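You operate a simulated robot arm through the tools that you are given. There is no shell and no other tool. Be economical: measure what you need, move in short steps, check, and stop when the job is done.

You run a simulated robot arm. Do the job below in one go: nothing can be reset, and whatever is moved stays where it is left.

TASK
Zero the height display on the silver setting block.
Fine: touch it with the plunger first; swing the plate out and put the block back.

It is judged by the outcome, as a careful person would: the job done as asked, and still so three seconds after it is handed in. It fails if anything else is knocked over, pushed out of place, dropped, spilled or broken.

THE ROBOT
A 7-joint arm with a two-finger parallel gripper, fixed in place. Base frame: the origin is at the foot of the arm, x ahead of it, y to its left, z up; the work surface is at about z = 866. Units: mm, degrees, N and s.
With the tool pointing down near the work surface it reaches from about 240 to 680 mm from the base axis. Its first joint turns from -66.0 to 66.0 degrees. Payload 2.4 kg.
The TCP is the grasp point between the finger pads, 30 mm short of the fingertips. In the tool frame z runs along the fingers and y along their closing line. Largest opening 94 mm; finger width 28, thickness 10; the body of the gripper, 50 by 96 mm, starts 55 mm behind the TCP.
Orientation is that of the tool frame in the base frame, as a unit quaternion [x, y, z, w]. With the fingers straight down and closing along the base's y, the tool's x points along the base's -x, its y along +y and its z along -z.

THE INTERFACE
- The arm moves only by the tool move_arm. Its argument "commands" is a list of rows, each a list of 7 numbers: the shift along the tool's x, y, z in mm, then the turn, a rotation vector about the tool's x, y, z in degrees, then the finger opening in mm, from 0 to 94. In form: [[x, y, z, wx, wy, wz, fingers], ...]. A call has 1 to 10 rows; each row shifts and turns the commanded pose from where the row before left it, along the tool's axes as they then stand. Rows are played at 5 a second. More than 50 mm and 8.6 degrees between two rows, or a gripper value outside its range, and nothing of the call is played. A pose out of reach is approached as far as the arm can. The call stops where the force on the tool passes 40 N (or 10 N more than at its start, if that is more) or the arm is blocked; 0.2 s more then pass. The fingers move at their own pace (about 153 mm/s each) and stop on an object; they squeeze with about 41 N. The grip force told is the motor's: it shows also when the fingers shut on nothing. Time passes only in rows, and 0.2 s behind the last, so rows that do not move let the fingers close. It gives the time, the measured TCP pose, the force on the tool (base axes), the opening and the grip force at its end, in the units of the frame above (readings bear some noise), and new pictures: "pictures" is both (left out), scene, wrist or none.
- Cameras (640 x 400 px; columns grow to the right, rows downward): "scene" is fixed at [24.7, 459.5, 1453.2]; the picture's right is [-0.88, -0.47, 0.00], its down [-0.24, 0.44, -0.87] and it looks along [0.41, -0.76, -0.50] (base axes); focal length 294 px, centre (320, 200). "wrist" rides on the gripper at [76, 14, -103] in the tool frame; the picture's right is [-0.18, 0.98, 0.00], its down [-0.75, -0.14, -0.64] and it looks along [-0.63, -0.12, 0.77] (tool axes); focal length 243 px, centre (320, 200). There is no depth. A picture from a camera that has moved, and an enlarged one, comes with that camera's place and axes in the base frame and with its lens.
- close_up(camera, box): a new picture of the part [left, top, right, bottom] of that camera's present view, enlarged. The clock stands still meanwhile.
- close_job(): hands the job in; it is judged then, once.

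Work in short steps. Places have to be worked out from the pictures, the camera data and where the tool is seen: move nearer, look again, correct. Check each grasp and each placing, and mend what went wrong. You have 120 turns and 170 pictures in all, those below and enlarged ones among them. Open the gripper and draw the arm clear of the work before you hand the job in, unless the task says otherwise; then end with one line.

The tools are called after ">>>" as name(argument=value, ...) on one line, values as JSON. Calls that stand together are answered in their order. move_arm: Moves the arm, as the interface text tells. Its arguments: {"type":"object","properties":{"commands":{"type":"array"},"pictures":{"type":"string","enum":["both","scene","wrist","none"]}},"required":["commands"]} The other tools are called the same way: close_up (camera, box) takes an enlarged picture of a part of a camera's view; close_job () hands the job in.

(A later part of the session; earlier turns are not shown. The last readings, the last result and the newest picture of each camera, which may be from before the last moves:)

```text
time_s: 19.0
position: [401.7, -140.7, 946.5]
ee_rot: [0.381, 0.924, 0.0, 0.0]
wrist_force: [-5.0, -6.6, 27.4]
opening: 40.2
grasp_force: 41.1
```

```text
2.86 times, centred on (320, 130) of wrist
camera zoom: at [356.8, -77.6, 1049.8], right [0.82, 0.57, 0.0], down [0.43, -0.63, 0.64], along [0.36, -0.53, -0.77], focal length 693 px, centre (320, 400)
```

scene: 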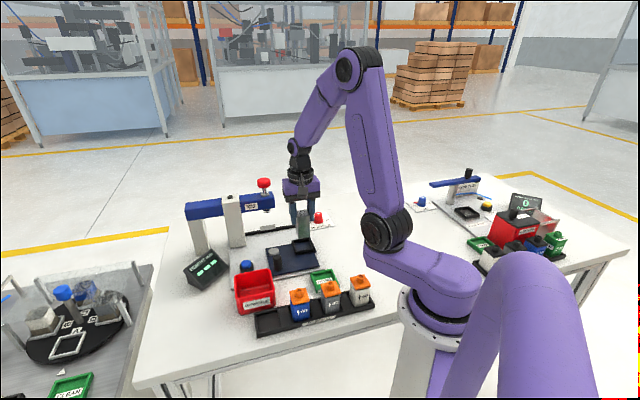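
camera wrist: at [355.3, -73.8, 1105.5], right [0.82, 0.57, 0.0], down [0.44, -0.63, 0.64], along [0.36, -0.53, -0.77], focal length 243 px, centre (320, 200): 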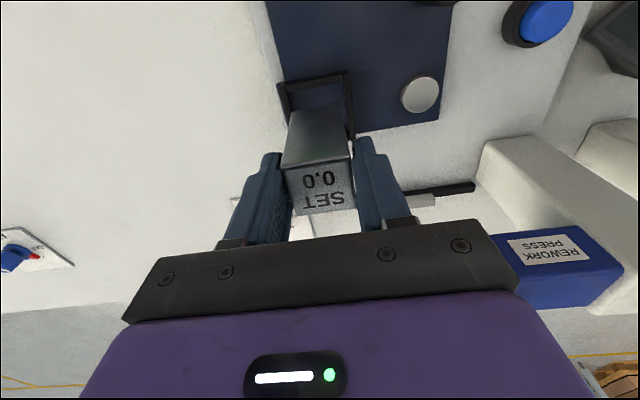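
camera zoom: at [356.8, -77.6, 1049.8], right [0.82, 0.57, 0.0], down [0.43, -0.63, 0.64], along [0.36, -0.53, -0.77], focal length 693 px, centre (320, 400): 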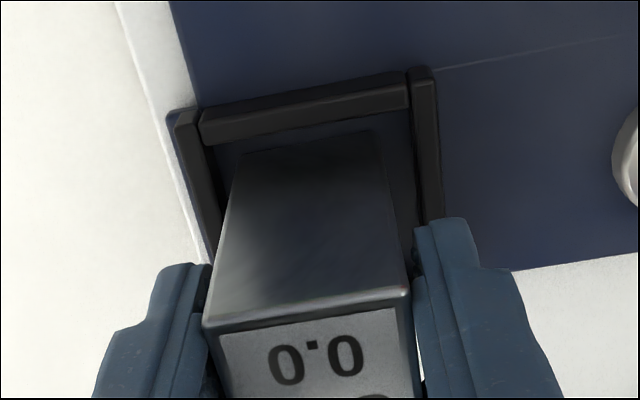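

Block is seated inside the rim. Relieve the push slightly, release, and rise.

>>> move_arm(commands=[[0, 0, -3, 0, 0, 0, 20], [0, 0, 0, 0, 0, 0, 46], [0, 0, 0, 0, 0, 0, 62], [0, 0, 0, 0, 0, 0, 62]], pictures="none")

>>> close_up(camera="scene", box=[280, 215, 330, 265])

```text
time_s: 20.0
position: [401.4, -140.2, 951.3]
ee_rot: [0.381, 0.925, 0.0, 0.0]
wrist_force: [-0.7, -0.3, -0.6]
opening: 62.1
grasp_force: 0.0
```

```text
8.00 times, centred on (305, 240) of scene
camera zoom: at [24.7, 459.5, 1453.2], right [-0.88, -0.47, 0.0], down [-0.24, 0.44, -0.87], along [0.41, -0.76, -0.5], focal length 2356 px, centre (440, -120)
```

zoom: 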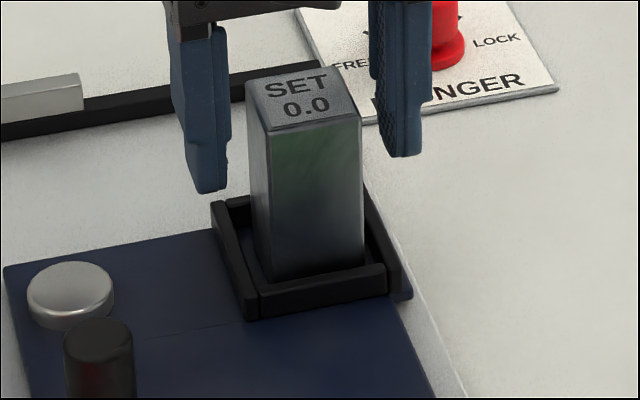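

Block is standing in the nest. Rise clear and move back to view the handle post, pivot and press.

>>> move_arm(commands=[[0, 0, -30, 0, 0, 0, 62], [0, 0, -40, 0, 0, 0, 62], [0, 0, -40, 0, 0, 0, 62], [20, 40, -10, 0, 0, 0, 62], [20, 40, 0, 0, 0, 0, 62], [0, 0, 0, 0, 0, 0, 62]])

>>> close_up(camera="wrist", box=[200, 0, 520, 200])

>>> close_up(camera="scene", box=[220, 170, 340, 290])

```text
time_s: 21.4
position: [429.4, -57.0, 1073.2]
ee_rot: [0.381, 0.924, 0.0, 0.0]
wrist_force: [0.2, -1.0, -0.6]
opening: 62.0
grasp_force: 0.1
camera wrist: at [384.7, 6.5, 1175.1], right [0.82, 0.57, 0.0], down [0.43, -0.63, 0.64], along [0.36, -0.53, -0.77], focal length 243 px, centre (320, 200)
```

scene: 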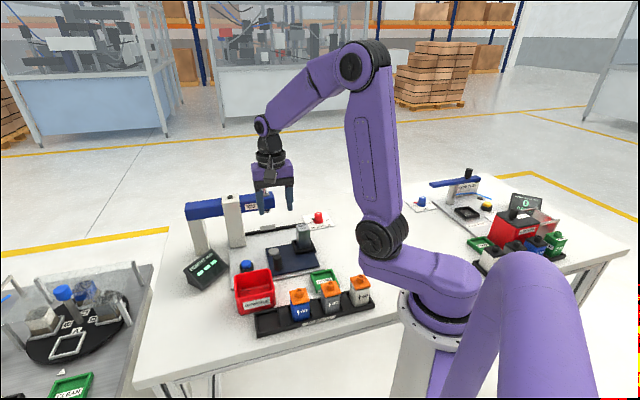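
wrist: 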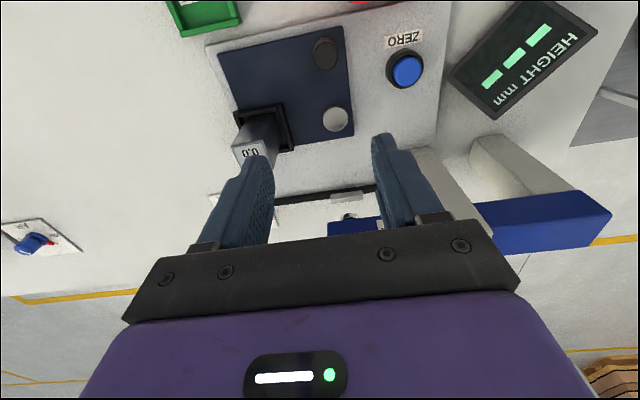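

```text
2.00 times, centred on (360, 100) of wrist
camera zoom: at [384.7, 6.5, 1175.1], right [0.82, 0.57, 0.0], down [0.43, -0.63, 0.64], along [0.36, -0.53, -0.77], focal length 485 px, centre (240, 400)
```

zoom: 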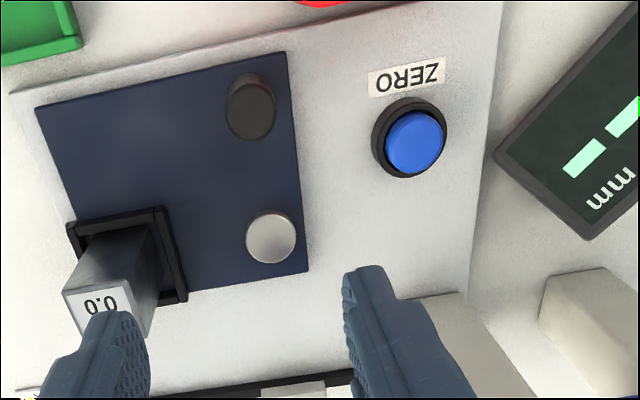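

```text
3.33 times, centred on (280, 230) of scene
camera zoom: at [24.7, 459.5, 1453.2], right [-0.88, -0.47, 0.0], down [-0.24, 0.44, -0.87], along [0.41, -0.76, -0.5], focal length 982 px, centre (453, 100)
```

zoom: 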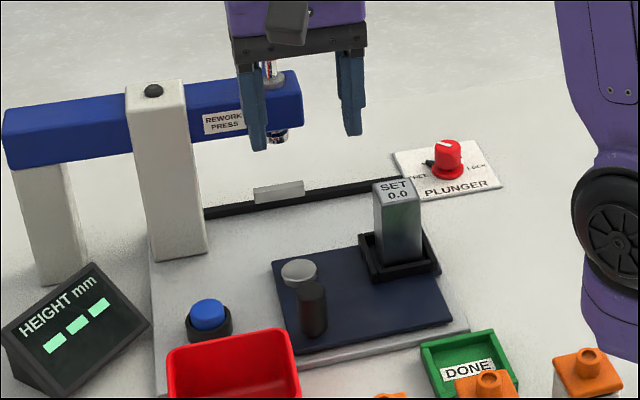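

Pivot ≈ (464,-75), handle ≈ (413,-25), Ø≈23, radius ≈ 71; a 90° counter-clockwise swing should bring the nest under the plunger. I'll hover over the handle.

>>> move_arm(commands=[[17, 6, 20, 0, 0, 0, 46], [17, 5, 30, 0, 0, 0, 46], [0, 0, 30, 0, 0, 0, 46], [0, 0, 0, 0, 0, 0, 46]])

>>> close_up(camera="wrist", box=[220, 60, 420, 220])

>>> close_up(camera="scene", box=[240, 200, 330, 290])

```text
time_s: 22.4
position: [412.3, -21.4, 988.9]
ee_rot: [0.381, 0.925, 0.0, 0.0]
wrist_force: [0.3, 0.6, 0.8]
opening: 46.0
grasp_force: 0.1
camera wrist: at [368.7, 42.3, 1091.2], right [0.82, 0.57, 0.0], down [0.44, -0.63, 0.64], along [0.36, -0.53, -0.77], focal length 243 px, centre (320, 200)
```

scene: 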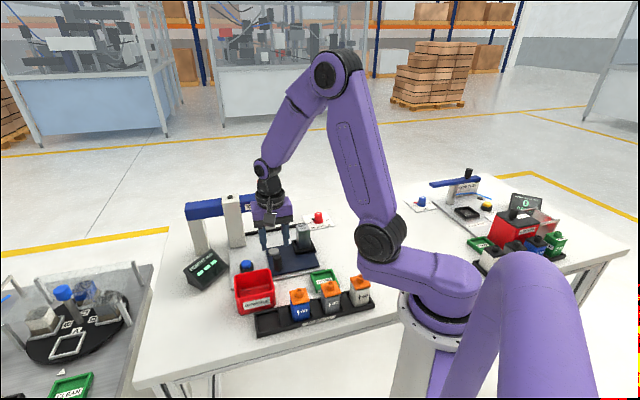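
wrist: 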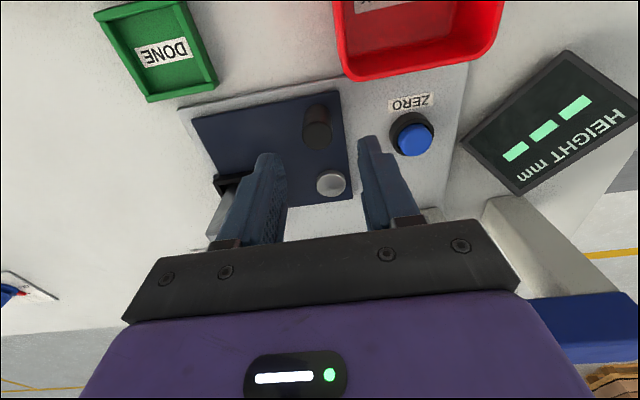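

```text
2.50 times, centred on (320, 140) of wrist
camera zoom: at [368.7, 42.3, 1091.2], right [0.82, 0.57, 0.0], down [0.44, -0.63, 0.64], along [0.36, -0.53, -0.77], focal length 606 px, centre (320, 350)
```

zoom: 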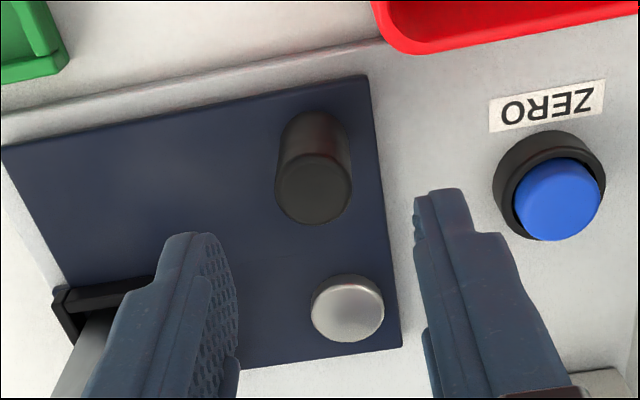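

```text
4.44 times, centred on (285, 245) of scene
camera zoom: at [24.7, 459.5, 1453.2], right [-0.88, -0.47, 0.0], down [-0.24, 0.44, -0.87], along [0.41, -0.76, -0.5], focal length 1309 px, centre (476, 0)
```

zoom: 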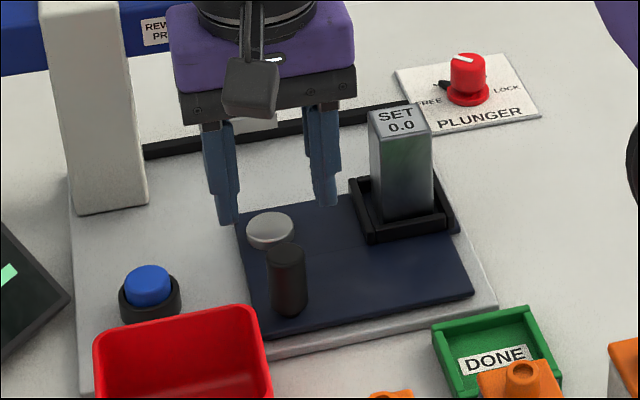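

>>> move_arm(commands=[[0, -3.5, 20, 0, 0, 0, 46], [0, 0, 20, 0, 0, 0, 46], [0, 0, 15, 0, 0, 0, 46], [0, 0, 0, 0, 0, 0, 46]], pictures="none")

>>> close_up(camera="wrist", box=[220, 60, 420, 220])

>>> close_up(camera="scene", box=[240, 200, 330, 290])

```text
time_s: 23.4
position: [411.5, -24.9, 934.8]
ee_rot: [0.381, 0.925, 0.0, 0.001]
wrist_force: [0.0, -0.8, 0.1]
opening: 45.8
grasp_force: 0.0
```

```text
2.50 times, centred on (320, 140) of wrist
camera zoom: at [366.4, 38.6, 1037.4], right [0.82, 0.57, 0.0], down [0.43, -0.63, 0.64], along [0.36, -0.53, -0.77], focal length 606 px, centre (320, 350)
```

zoom: 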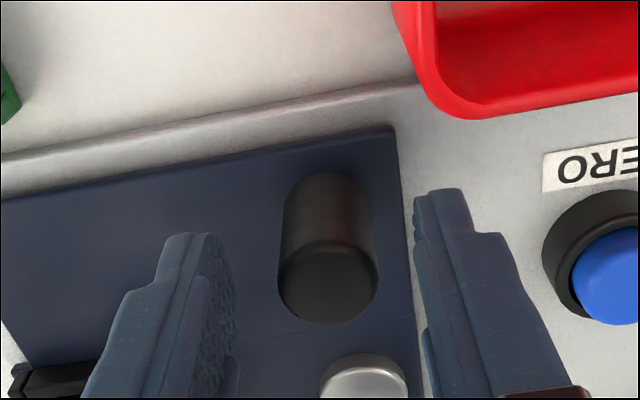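

```text
4.44 times, centred on (285, 245) of scene
camera zoom: at [24.7, 459.5, 1453.2], right [-0.88, -0.47, 0.0], down [-0.24, 0.44, -0.87], along [0.41, -0.76, -0.5], focal length 1309 px, centre (476, 0)
```

zoom: 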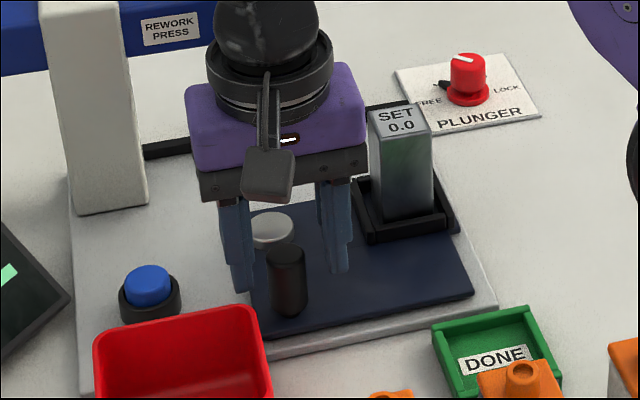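

Handle is centered between the pads. Lower 7 mm and close to a loose cage.

>>> move_arm(commands=[[0, 1, 7, 0, 0, 0, 46], [0, 0, 0, 0, 0, 0, 26], [0, 0, 0, 0, 0, 0, 26], [0, 0, 0, 0, 0, 0, 26]], pictures="none")

>>> close_up(camera="wrist", box=[220, 60, 420, 220])

>>> close_up(camera="scene", box=[240, 200, 330, 290])

```text
time_s: 24.4
position: [411.7, -23.9, 928.5]
ee_rot: [0.381, 0.925, 0.0, 0.0]
wrist_force: [0.5, 0.1, 0.6]
opening: 26.0
grasp_force: 0.1
```

```text
2.50 times, centred on (320, 140) of wrist
camera zoom: at [366.8, 38.9, 1030.5], right [0.82, 0.57, 0.0], down [0.44, -0.63, 0.64], along [0.36, -0.53, -0.77], focal length 606 px, centre (320, 350)
```

zoom: 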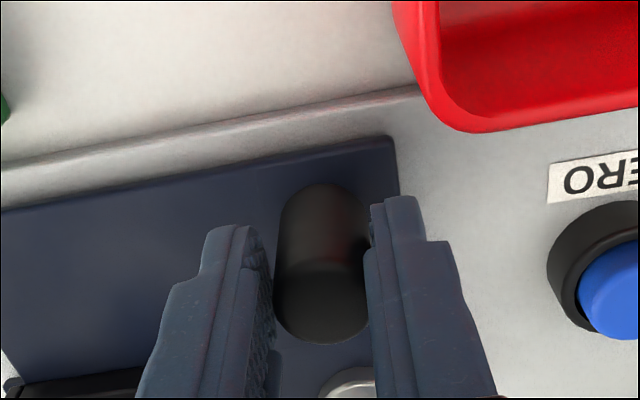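

```text
4.44 times, centred on (285, 245) of scene
camera zoom: at [24.7, 459.5, 1453.2], right [-0.88, -0.47, 0.0], down [-0.24, 0.44, -0.87], along [0.41, -0.76, -0.5], focal length 1309 px, centre (476, 0)
```

zoom: 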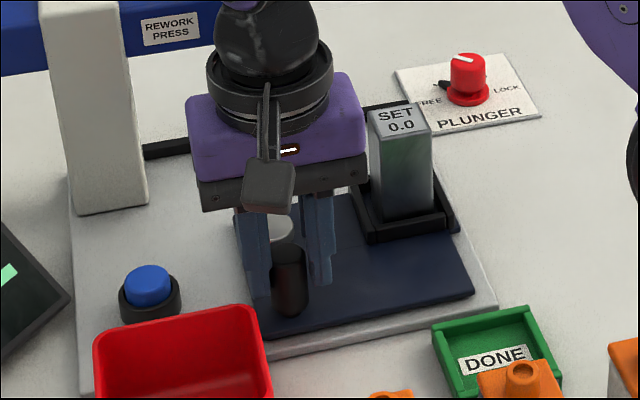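

Caged. Test the swing with 20° counter-clockwise about the pivot, turning the tool along.

>>> move_arm(commands=[[-0.1, -2.6, 0, 0, 0, -2, 26], [-0.2, -5.1, 0, 0, 0, -4, 26], [-0.2, -5.1, 0, 0, 0, -4, 26], [-0.28, -6.4, 0, 0, 0, -5, 26], [-0.28, -6.4, 0, 0, 0, -5, 26], [0, 0, 0, 0, 0, 0, 26]])

>>> close_up(camera="scene", box=[230, 190, 340, 290])

```text
time_s: 25.8
position: [394.8, -46.4, 926.8]
ee_rot: [0.214, 0.977, 0.0, -0.001]
wrist_force: [-0.3, -0.7, -0.8]
opening: 26.0
grasp_force: 0.0
camera wrist: at [332.3, -2.5, 1029.7], right [0.58, 0.82, 0.0], down [0.63, -0.44, 0.64], along [0.52, -0.37, -0.77], focal length 243 px, centre (320, 200)
```

scene: 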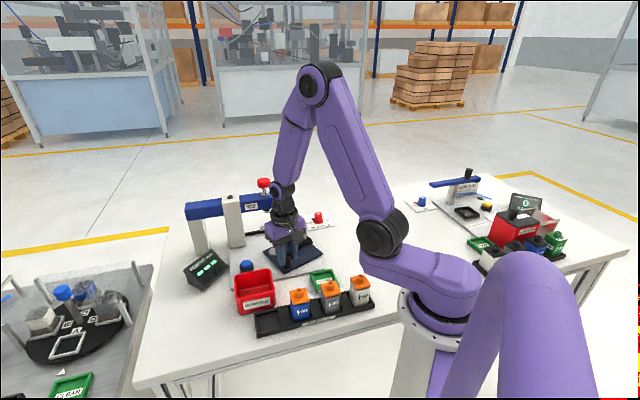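
wrist: 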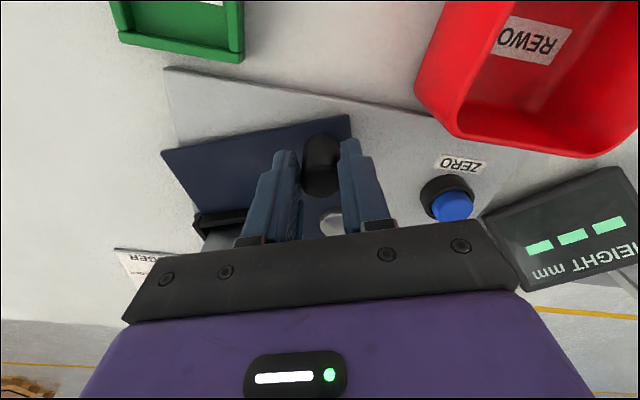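

```text
4.00 times, centred on (285, 240) of scene
camera zoom: at [24.7, 459.5, 1453.2], right [-0.88, -0.47, 0.0], down [-0.24, 0.44, -0.87], along [0.41, -0.76, -0.5], focal length 1178 px, centre (460, 40)
```

zoom: 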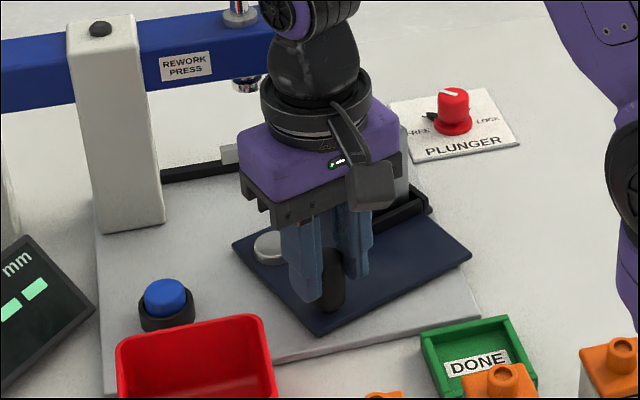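

Works well: the plate turns about the disc. Continue 40° more.

>>> move_arm(commands=[[-0.28, -6.4, 0, 0, 0, -5, 26], [-0.28, -6.4, 0, 0, 0, -5, 26], [-0.28, -6.4, 0, 0, 0, -5, 26], [-0.28, -6.4, 0, 0, 0, -5, 26], [-0.28, -6.4, 0, 0, 0, -5, 26], [-0.28, -6.4, 0, 0, 0, -5, 26], [-0.28, -6.4, 0, 0, 0, -5, 26], [-0.28, -6.4, 0, 0, 0, -5, 26], [0, 0, 0, 0, 0, 0, 26]])

>>> close_up(camera="scene", box=[230, 170, 340, 290])

```text
time_s: 27.8
position: [392.2, -95.9, 926.7]
ee_rot: [-0.133, 0.991, 0.0, 0.0]
wrist_force: [0.7, 0.5, 0.1]
opening: 25.9
grasp_force: 0.0
camera wrist: at [315.1, -103.7, 1029.4], right [-0.08, 1.0, 0.0], down [0.76, 0.06, 0.64], along [0.64, 0.05, -0.77], focal length 243 px, centre (320, 200)
```

scene: 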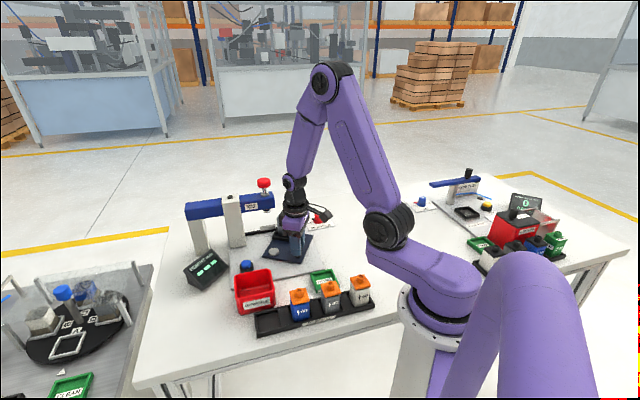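
wrist: 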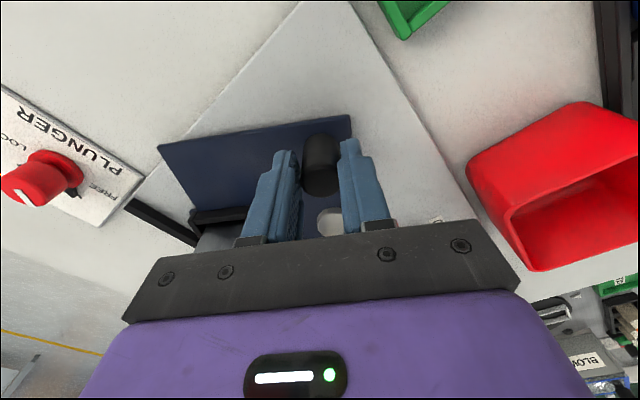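

```text
3.33 times, centred on (285, 230) of scene
camera zoom: at [24.7, 459.5, 1453.2], right [-0.88, -0.47, 0.0], down [-0.24, 0.44, -0.87], along [0.41, -0.76, -0.5], focal length 982 px, centre (437, 100)
```

zoom: 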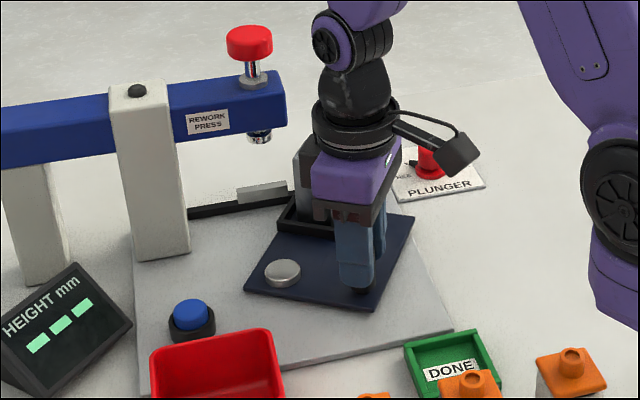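

>>> move_arm(commands=[[-0.28, -6.4, 0, 0, 0, -5, 26], [-0.28, -6.4, 0, 0, 0, -5, 26], [-0.28, -6.4, 0, 0, 0, -5, 26], [-0.28, -6.4, 0, 0, 0, -5, 26], [-0.2, -3.8, 0, 0, 0, -3, 26], [0, 0, 0, 0, 0, 0, 26]])

>>> close_up(camera="scene", box=[230, 170, 340, 290])

```text
time_s: 29.2
position: [406.1, -123.5, 928.6]
ee_rot: [-0.328, 0.945, 0.001, 0.0]
wrist_force: [-0.2, -0.7, -0.1]
opening: 26.1
grasp_force: 0.1
camera wrist: at [337.3, -159.6, 1030.4], right [-0.46, 0.89, 0.0], down [0.68, 0.36, 0.64], along [0.57, 0.3, -0.77], focal length 243 px, centre (320, 200)
```

scene: 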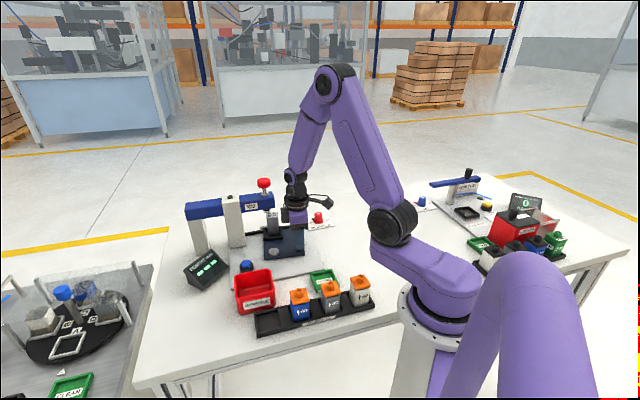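
wrist: 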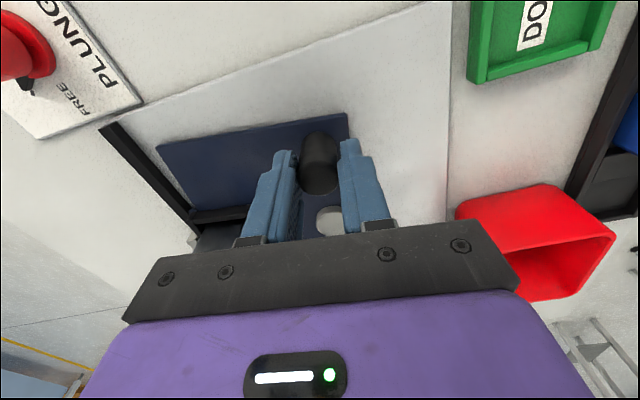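

```text
3.33 times, centred on (285, 230) of scene
camera zoom: at [24.7, 459.5, 1453.2], right [-0.88, -0.47, 0.0], down [-0.24, 0.44, -0.87], along [0.41, -0.76, -0.5], focal length 982 px, centre (437, 100)
```

zoom: 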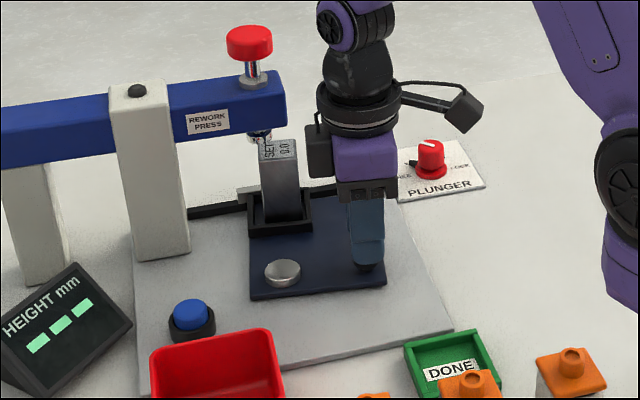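

Nest is almost under the plunger. Continue in small steps, watching for the stop.

>>> move_arm(commands=[[-0.1, -2.6, 0, 0, 0, -2, 26], [-0.1, -2.6, 0, 0, 0, -2, 26], [-0.1, -2.6, 0, 0, 0, -2, 26], [0, 0, 0, 0, 0, 0, 26]], pictures="none")

>>> close_up(camera="scene", box=[230, 180, 330, 270])

>>> close_up(camera="wrist", box=[90, 90, 390, 270])

```text
time_s: 30.2
position: [410.9, -130.2, 927.6]
ee_rot: [-0.376, 0.927, 0.0, -0.001]
wrist_force: [0.0, -1.3, 0.0]
opening: 26.1
grasp_force: 0.5
```

```text
4.44 times, centred on (280, 225) of scene
camera zoom: at [24.7, 459.5, 1453.2], right [-0.88, -0.47, 0.0], down [-0.24, 0.44, -0.87], along [0.41, -0.76, -0.5], focal length 1309 px, centre (498, 89)
```

zoom: 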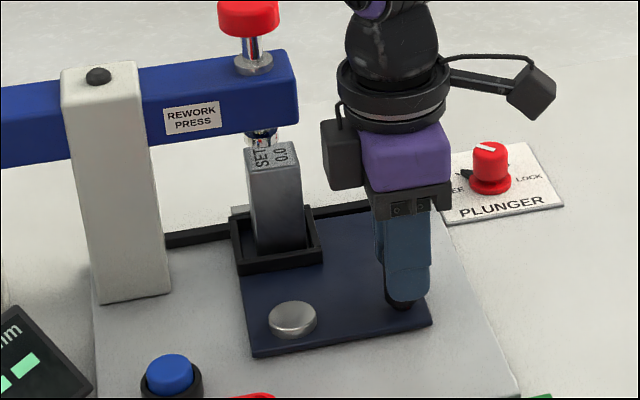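

```text
2.13 times, centred on (240, 180) of wrist
camera zoom: at [346.2, -173.1, 1029.7], right [-0.55, 0.83, 0.0], down [0.64, 0.42, 0.64], along [0.53, 0.36, -0.77], focal length 518 px, centre (491, 243)
```

zoom: 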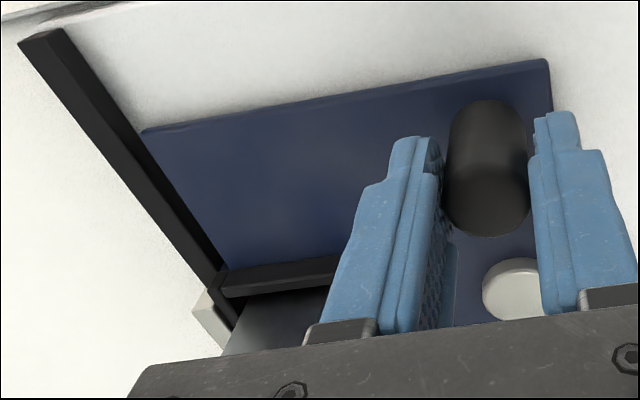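

>>> move_arm(commands=[[-0.05, -1.3, 0, 0, 0, -1, 26], [-0.05, -1.3, 0, 0, 0, -1, 26], [0, 0, 0, 0, 0, 0, 26]], pictures="none")

>>> move_arm(commands=[[-0.05, -1.3, 0, 0, 0, -1, 26], [0, -0.8, 0, 0, 0, 0, 26], [0, 0, 0, 0, 0, 0, 26]], pictures="none")

>>> close_up(camera="wrist", box=[90, 90, 390, 270])

```text
time_s: 31.0
position: [413.4, -131.3, 929.0]
ee_rot: [-0.392, 0.92, 0.0, 0.0]
wrist_force: [-0.3, -0.5, 0.3]
opening: 26.1
grasp_force: 0.1
```

```text
time_s: 31.8
position: [414.4, -133.0, 928.3]
ee_rot: [-0.4, 0.917, 0.0, -0.001]
wrist_force: [-1.6, 2.8, -1.4]
opening: 27.6
grasp_force: 1.5
```

```text
2.13 times, centred on (240, 180) of wrist
camera zoom: at [351.8, -179.6, 1030.5], right [-0.6, 0.8, 0.0], down [0.62, 0.46, 0.64], along [0.51, 0.38, -0.77], focal length 518 px, centre (491, 243)
```

zoom: 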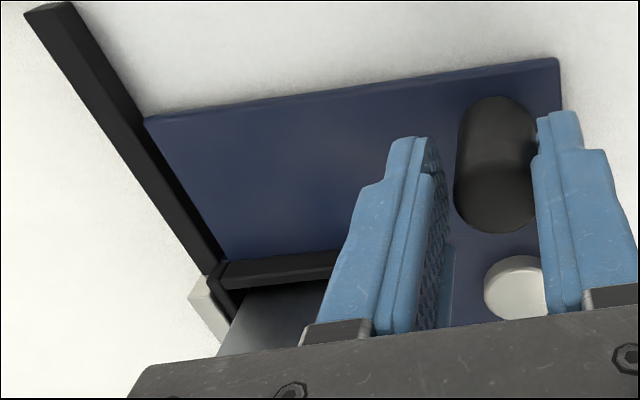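

The plate is flush against the stop rail. Open, rise, and inspect the plunger alignment.

>>> move_arm(commands=[[0, 0.5, 0, 0, 0, 0, 40], [0, 0, 0, 0, 0, 0, 40], [0, 0, -25, 0, 0, 0, 40], [0, 0, -40, 0, 0, 0, 40], [0, 0, -45, 0, 0, 0, 40], [30, 0, -40, 0, 0, 0, 40], [30, 0, -40, 0, 0, 0, 40], [0, 0, 0, 0, 0, 0, 40]])

>>> close_up(camera="scene", box=[230, 170, 310, 270])

>>> close_up(camera="wrist", box=[200, 60, 440, 240])

```text
time_s: 33.6
position: [374.2, -172.7, 1120.5]
ee_rot: [-0.4, 0.917, -0.001, 0.0]
wrist_force: [-0.1, 0.1, -0.6]
opening: 40.2
grasp_force: 0.1
camera wrist: at [311.4, -220.1, 1220.8], right [-0.6, 0.8, 0.0], down [0.62, 0.46, 0.64], along [0.52, 0.38, -0.77], focal length 243 px, centre (320, 200)
```

scene: 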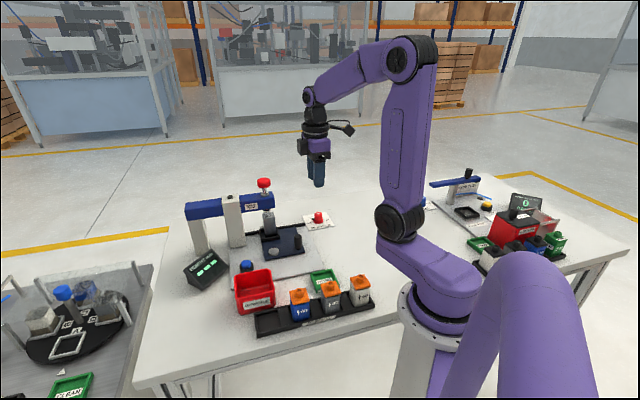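
wrist: 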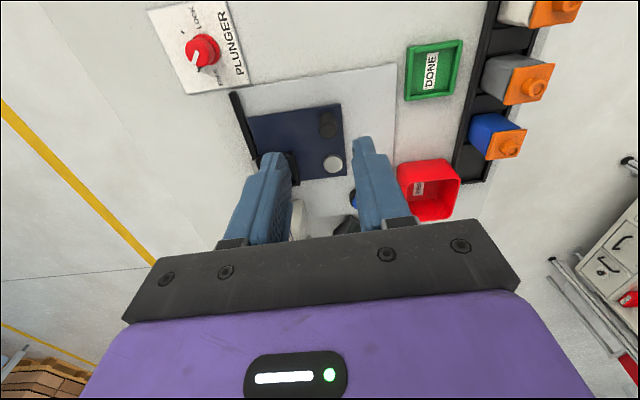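

```text
4.00 times, centred on (270, 220) of scene
camera zoom: at [24.7, 459.5, 1453.2], right [-0.88, -0.47, 0.0], down [-0.24, 0.44, -0.87], along [0.41, -0.76, -0.5], focal length 1178 px, centre (520, 120)
```

zoom: 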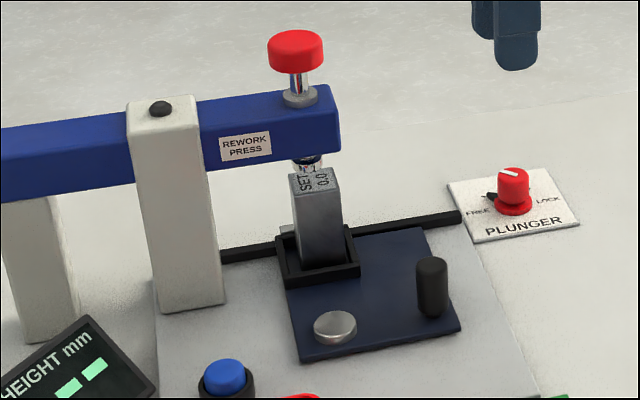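

```text
2.22 times, centred on (320, 150) of wrist
camera zoom: at [311.4, -220.1, 1220.8], right [-0.6, 0.8, 0.0], down [0.62, 0.46, 0.64], along [0.52, 0.38, -0.77], focal length 539 px, centre (320, 311)
```

zoom: 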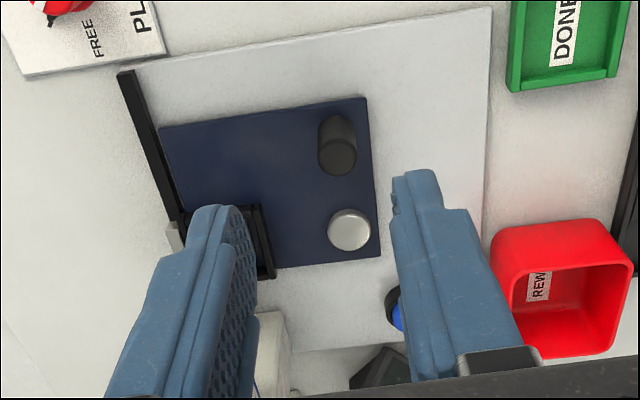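

Nest is under the plunger, block upright. I'll close the fingers, turn back to straight orientation, and approach above the red plunger cap (≈(532,-137,1073)).

>>> move_arm(commands=[[0, 0, -20, 0, 0, 7.8, 0], [0, 0, -20, 0, 0, 7.8, 0], [0, 0, -10, 0, 0, 7.8, 0], [0, 0, 0, 0, 0, 7.8, 0], [0, 0, 0, 0, 0, 7.8, 0], [0, 0, 0, 0, 0, 8, 0], [0, 0, 0, 0, 0, 0, 0]], pictures="wrist")

```text
time_s: 35.2
position: [374.9, -176.8, 1168.8]
ee_rot: [-0.001, 1.0, 0.0, 0.0]
wrist_force: [-0.9, 0.7, 0.2]
opening: 0.0
grasp_force: 33.1
camera wrist: at [297.8, -163.1, 1270.8], right [0.18, 0.98, 0.0], down [0.75, -0.14, 0.64], along [0.63, -0.12, -0.77], focal length 243 px, centre (320, 200)
```

wrist: 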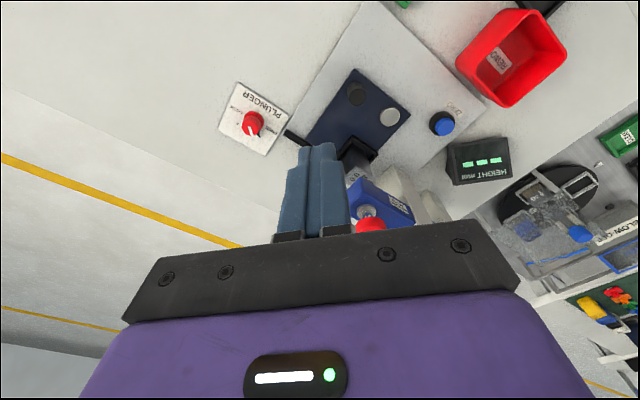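

>>> move_arm(commands=[[-40, 9, 0, 0, 0, 0, 0], [-40, 9, 0, 0, 0, 0, 0], [-40, 9, 0, 0, 0, 0, 0], [-39, 9, 0, 0, 0, 0, 0], [0, 0, 25, 0, 0, 0, 0], [0, 0, 0, 0, 0, 0, 0]])

>>> close_up(camera="scene", box=[220, 140, 320, 240])

>>> close_up(camera="wrist", box=[220, 60, 420, 260])

```text
time_s: 36.6
position: [534.3, -142.9, 1144.7]
ee_rot: [-0.002, 1.0, 0.0, -0.001]
wrist_force: [-0.3, 0.1, -0.2]
opening: 0.2
grasp_force: 33.1
camera wrist: at [457.1, -128.8, 1247.3], right [0.18, 0.98, 0.0], down [0.75, -0.14, 0.64], along [0.63, -0.12, -0.77], focal length 243 px, centre (320, 200)
```

scene: 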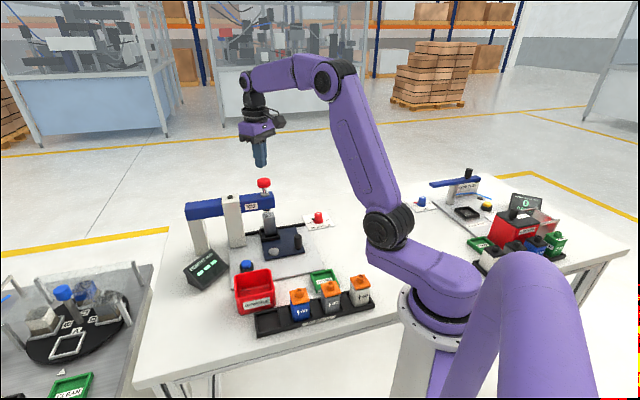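
wrist: 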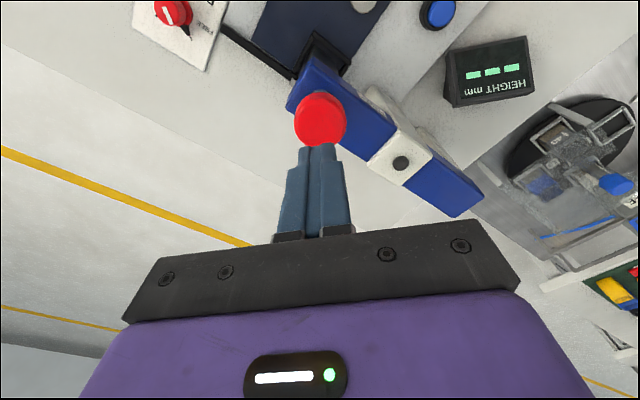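

```text
4.00 times, centred on (270, 190) of scene
camera zoom: at [24.7, 459.5, 1453.2], right [-0.88, -0.47, 0.0], down [-0.24, 0.44, -0.87], along [0.41, -0.76, -0.5], focal length 1178 px, centre (520, 240)
```

zoom: 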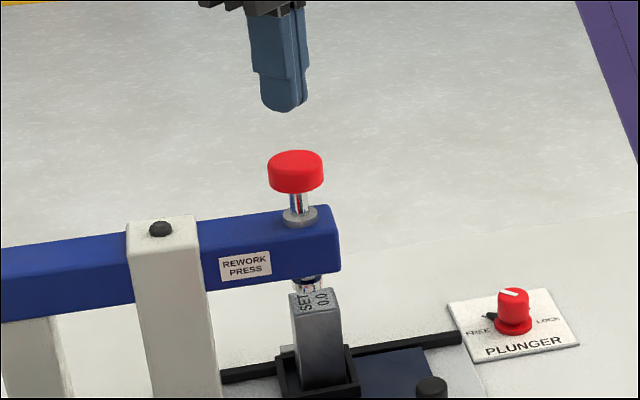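

```text
2.00 times, centred on (320, 160) of wrist
camera zoom: at [457.1, -128.8, 1247.3], right [0.18, 0.98, 0.0], down [0.75, -0.14, 0.64], along [0.63, -0.12, -0.77], focal length 485 px, centre (320, 280)
```

zoom: 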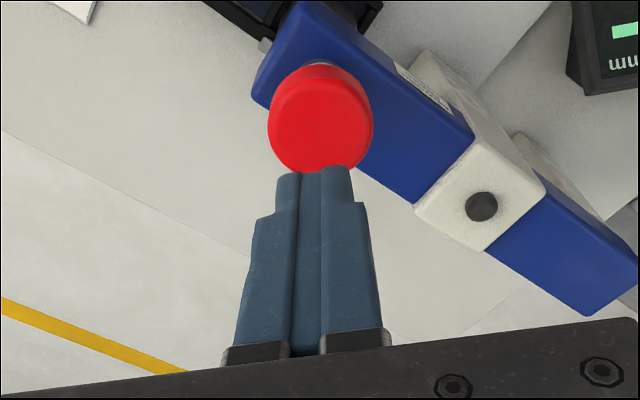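

Tool is over the cap (small 5 mm shift). Descend toward contact.

>>> move_arm(commands=[[5, -2, 15, 0, 0, 0, 0], [0, 0, 15, 0, 0, 0, 0], [0, 0, 5, 0, 0, 0, 0], [0, 0, 0, 0, 0, 0, 0]], pictures="none")

>>> close_up(camera="scene", box=[170, 160, 320, 290])

>>> close_up(camera="wrist", box=[220, 60, 420, 260])

```text
time_s: 37.6
position: [526.7, -144.4, 1109.4]
ee_rot: [-0.001, 1.0, 0.0, 0.0]
wrist_force: [-0.3, 0.2, -0.4]
opening: 0.0
grasp_force: 33.0
```

```text
3.08 times, centred on (245, 225) of scene
camera zoom: at [24.7, 459.5, 1453.2], right [-0.88, -0.47, 0.0], down [-0.24, 0.44, -0.87], along [0.41, -0.76, -0.5], focal length 906 px, centre (551, 123)
```

zoom: 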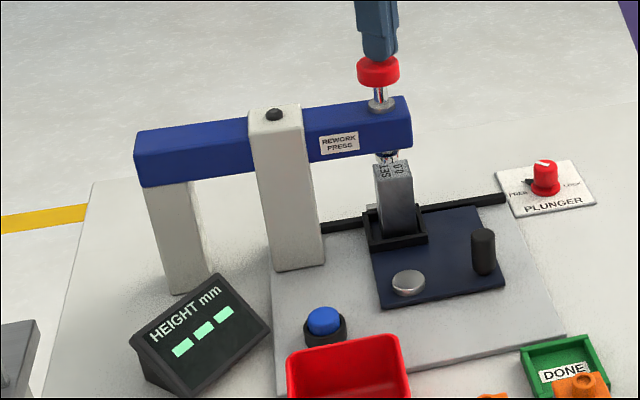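

```text
2.00 times, centred on (320, 160) of wrist
camera zoom: at [450.1, -130.6, 1211.2], right [0.18, 0.98, 0.0], down [0.75, -0.14, 0.64], along [0.63, -0.12, -0.77], focal length 485 px, centre (320, 280)
```

zoom: 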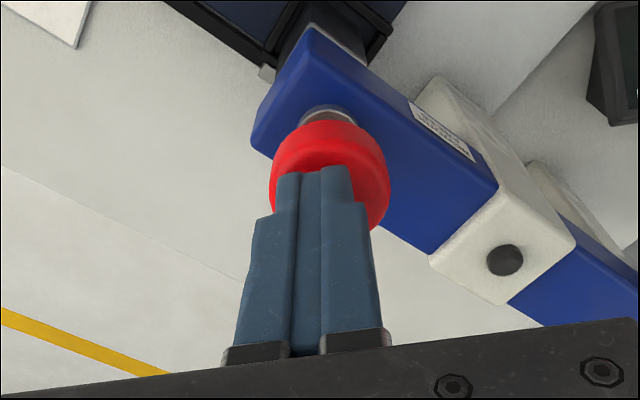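

>>> move_arm(commands=[[0, 2, 2, 0, 0, 0, 0], [0, 0, 3, 0, 0, 0, 0], [0, 0, 0, 0, 0, 0, 0]], pictures="none")

>>> move_arm(commands=[[0, 0, 2, 0, 0, 0, 0], [0, 0, 2, 0, 0, 0, 0], [0, 0, 0, 0, 0, 0, 0]], pictures="none")

>>> close_up(camera="scene", box=[170, 160, 320, 290])

```text
time_s: 38.4
position: [527.1, -140.5, 1104.0]
ee_rot: [-0.001, 1.0, 0.0, 0.001]
wrist_force: [0.8, -1.6, 1.0]
opening: 0.1
grasp_force: 33.1
```

```text
time_s: 39.2
position: [527.4, -141.0, 1099.3]
ee_rot: [-0.002, 1.0, 0.001, 0.0]
wrist_force: [0.9, -0.8, 1.6]
opening: 0.1
grasp_force: 33.0
```

```text
3.08 times, centred on (245, 225) of scene
camera zoom: at [24.7, 459.5, 1453.2], right [-0.88, -0.47, 0.0], down [-0.24, 0.44, -0.87], along [0.41, -0.76, -0.5], focal length 906 px, centre (551, 123)
```

zoom: 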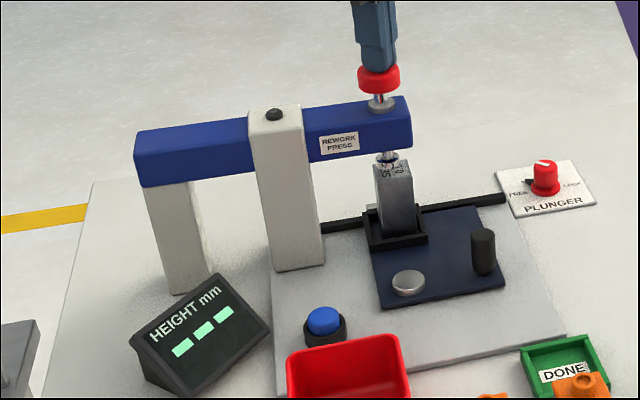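

Moving freely (the plunger is going down with little force). Keep pressing gently.

>>> move_arm(commands=[[0, 0, 2, 0, 0, 0, 0], [0, 0, 2, 0, 0, 0, 0], [0, 0, 0, 0, 0, 0, 0]], pictures="none")

>>> close_up(camera="scene", box=[170, 160, 320, 290])

```text
time_s: 40.0
position: [527.9, -139.0, 1094.4]
ee_rot: [-0.002, 1.0, -0.001, 0.0]
wrist_force: [-0.3, -1.2, 1.3]
opening: 0.1
grasp_force: 33.0
```

```text
3.08 times, centred on (245, 225) of scene
camera zoom: at [24.6, 459.5, 1453.2], right [-0.88, -0.47, 0.0], down [-0.24, 0.44, -0.87], along [0.41, -0.76, -0.5], focal length 906 px, centre (551, 123)
```

zoom: 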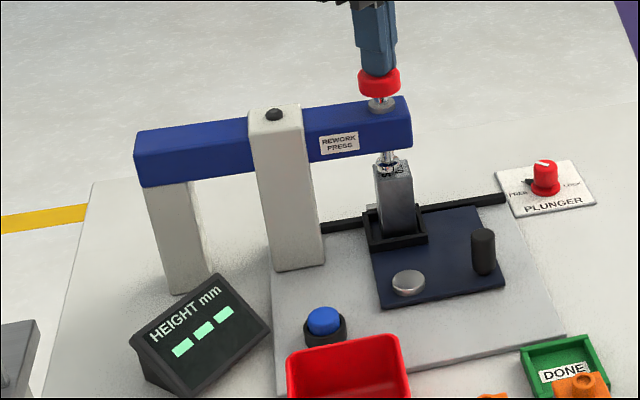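

>>> move_arm(commands=[[0, 0, 2, 0, 0, 0, 0], [0, 0, 1, 0, 0, 0, 0], [0, 0, 0, 0, 0, 0, 0]], pictures="none")

>>> move_arm(commands=[[0, 0, 2, 0, 0, 0, 0], [0, 0, 0, 0, 0, 0, 0]], pictures="none")

>>> close_up(camera="scene", box=[170, 160, 320, 290])

```text
time_s: 40.8
position: [527.9, -138.9, 1091.2]
ee_rot: [-0.002, 1.0, -0.001, 0.0]
wrist_force: [-0.3, -0.7, 1.1]
opening: 0.0
grasp_force: 33.7
```

```text
time_s: 41.4
position: [528.3, -138.8, 1091.1]
ee_rot: [-0.001, 1.0, 0.0, -0.001]
wrist_force: [-7.2, 1.3, 16.4]
opening: 0.2
grasp_force: 33.0
```

```text
3.08 times, centred on (245, 225) of scene
camera zoom: at [24.2, 459.6, 1453.1], right [-0.88, -0.47, 0.0], down [-0.23, 0.44, -0.87], along [0.41, -0.76, -0.5], focal length 906 px, centre (551, 123)
```

zoom: 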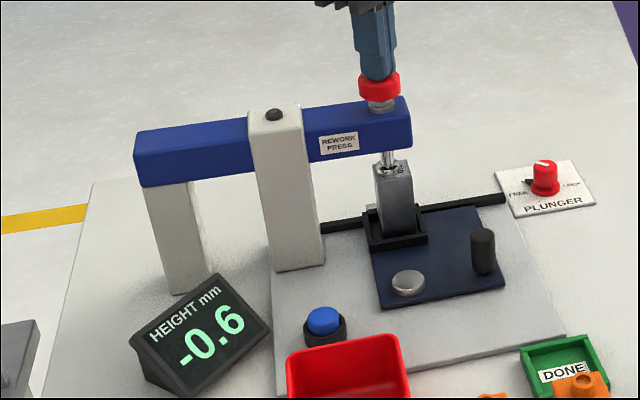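

The plunger touches the block: display reads -0.6. Lift off carefully and see whether the plunger and reading stay.

>>> move_arm(commands=[[0, 0, -3, 0, 0, 0, 0], [0, 0, -10, 0, 0, 0, 0], [0, 0, -20, 0, 0, 0, 0], [0, 0, -20, 0, 0, 0, 0], [0, 0, 0, 0, 0, 0, 0]], pictures="none")

>>> close_up(camera="scene", box=[170, 160, 320, 290])

```text
time_s: 42.6
position: [527.7, -140.7, 1143.0]
ee_rot: [-0.002, 1.0, 0.0, 0.0]
wrist_force: [-0.7, -0.1, 0.4]
opening: 0.0
grasp_force: 33.0
```

```text
3.08 times, centred on (245, 225) of scene
camera zoom: at [24.7, 459.5, 1453.2], right [-0.88, -0.47, 0.0], down [-0.24, 0.44, -0.87], along [0.41, -0.76, -0.5], focal length 906 px, centre (551, 123)
```

zoom: 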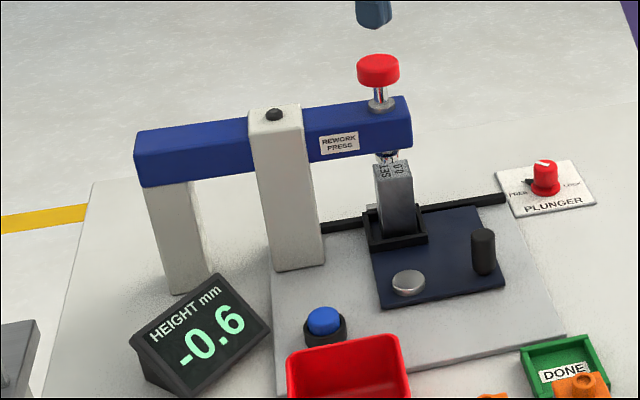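

The reading holds after release. Now move above the blue ZERO button (≈(486,10)).

>>> move_arm(commands=[[14, 40, 0, 0, 0, 0, 0], [14, 40, 0, 0, 0, 0, 0], [14, 40, 0, 0, 0, 0, 0], [0, 30, 0, 0, 0, 0, 0], [0, 0, 40, 0, 0, 0, 0], [0, 0, 40, 0, 0, 0, 0], [0, 0, 0, 0, 0, 0, 0]])

>>> close_up(camera="scene", box=[170, 160, 320, 290])

>>> close_up(camera="wrist", box=[220, 40, 420, 240])

```text
time_s: 44.2
position: [485.0, 11.5, 1061.7]
ee_rot: [-0.002, 1.0, 0.0, -0.001]
wrist_force: [-0.4, -0.3, 0.5]
opening: 0.1
grasp_force: 33.0
camera wrist: at [408.2, 25.4, 1163.6], right [0.18, 0.98, 0.0], down [0.75, -0.14, 0.64], along [0.63, -0.12, -0.77], focal length 243 px, centre (320, 200)
```

scene: 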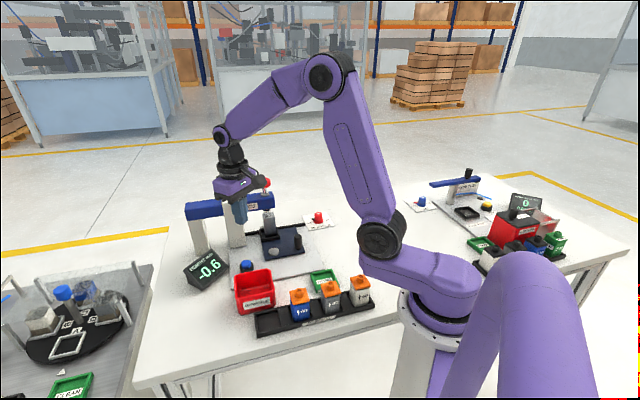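
wrist: 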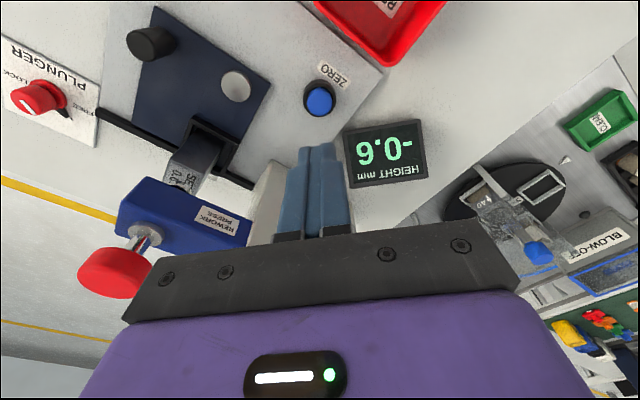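

```text
3.08 times, centred on (245, 225) of scene
camera zoom: at [24.7, 459.5, 1453.2], right [-0.88, -0.47, 0.0], down [-0.24, 0.44, -0.87], along [0.41, -0.76, -0.5], focal length 906 px, centre (551, 123)
```

zoom: 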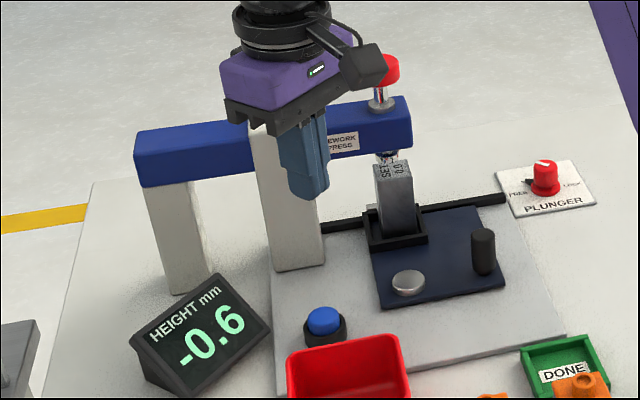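

```text
2.00 times, centred on (320, 140) of wrist
camera zoom: at [408.2, 25.4, 1163.6], right [0.18, 0.98, 0.0], down [0.75, -0.14, 0.64], along [0.63, -0.12, -0.77], focal length 485 px, centre (320, 320)
```

zoom: 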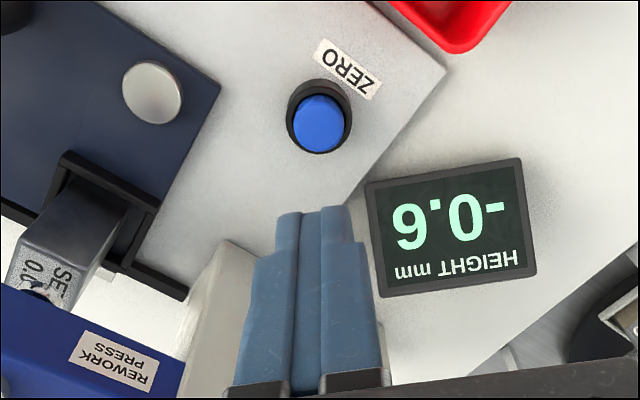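

>>> move_arm(commands=[[-5, -2, 35, 0, 0, 0, 0], [0, 0, 35, 0, 0, 0, 0], [0, 0, 30, 0, 0, 0, 0], [0, 0, 0, 0, 0, 0, 0]], pictures="none")

>>> close_up(camera="scene", box=[170, 180, 320, 310])

>>> close_up(camera="wrist", box=[220, 40, 420, 240])

```text
time_s: 45.2
position: [489.9, 9.5, 962.5]
ee_rot: [-0.002, 1.0, 0.0, -0.001]
wrist_force: [-0.1, 0.0, 0.1]
opening: 0.3
grasp_force: 33.1
```

```text
3.08 times, centred on (245, 245) of scene
camera zoom: at [24.7, 459.5, 1453.2], right [-0.88, -0.47, 0.0], down [-0.24, 0.44, -0.87], along [0.41, -0.76, -0.5], focal length 906 px, centre (551, 62)
```

zoom: 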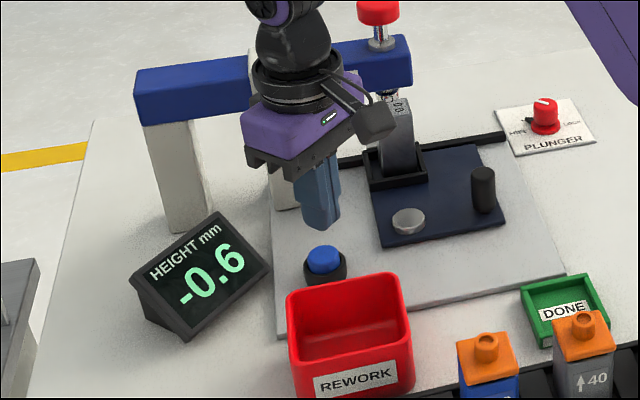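

```text
2.00 times, centred on (320, 140) of wrist
camera zoom: at [413.2, 23.4, 1064.0], right [0.18, 0.98, 0.0], down [0.75, -0.14, 0.64], along [0.63, -0.12, -0.77], focal length 485 px, centre (320, 320)
```

zoom: 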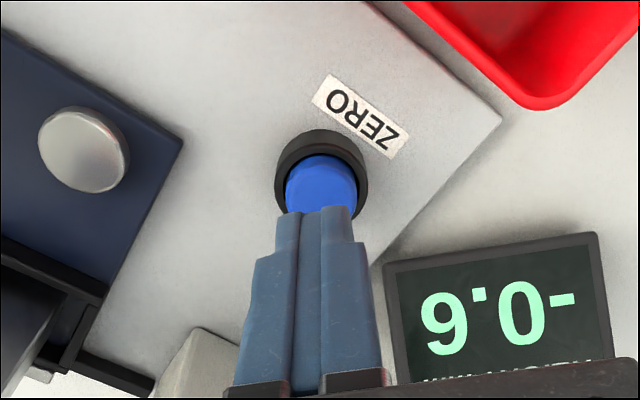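

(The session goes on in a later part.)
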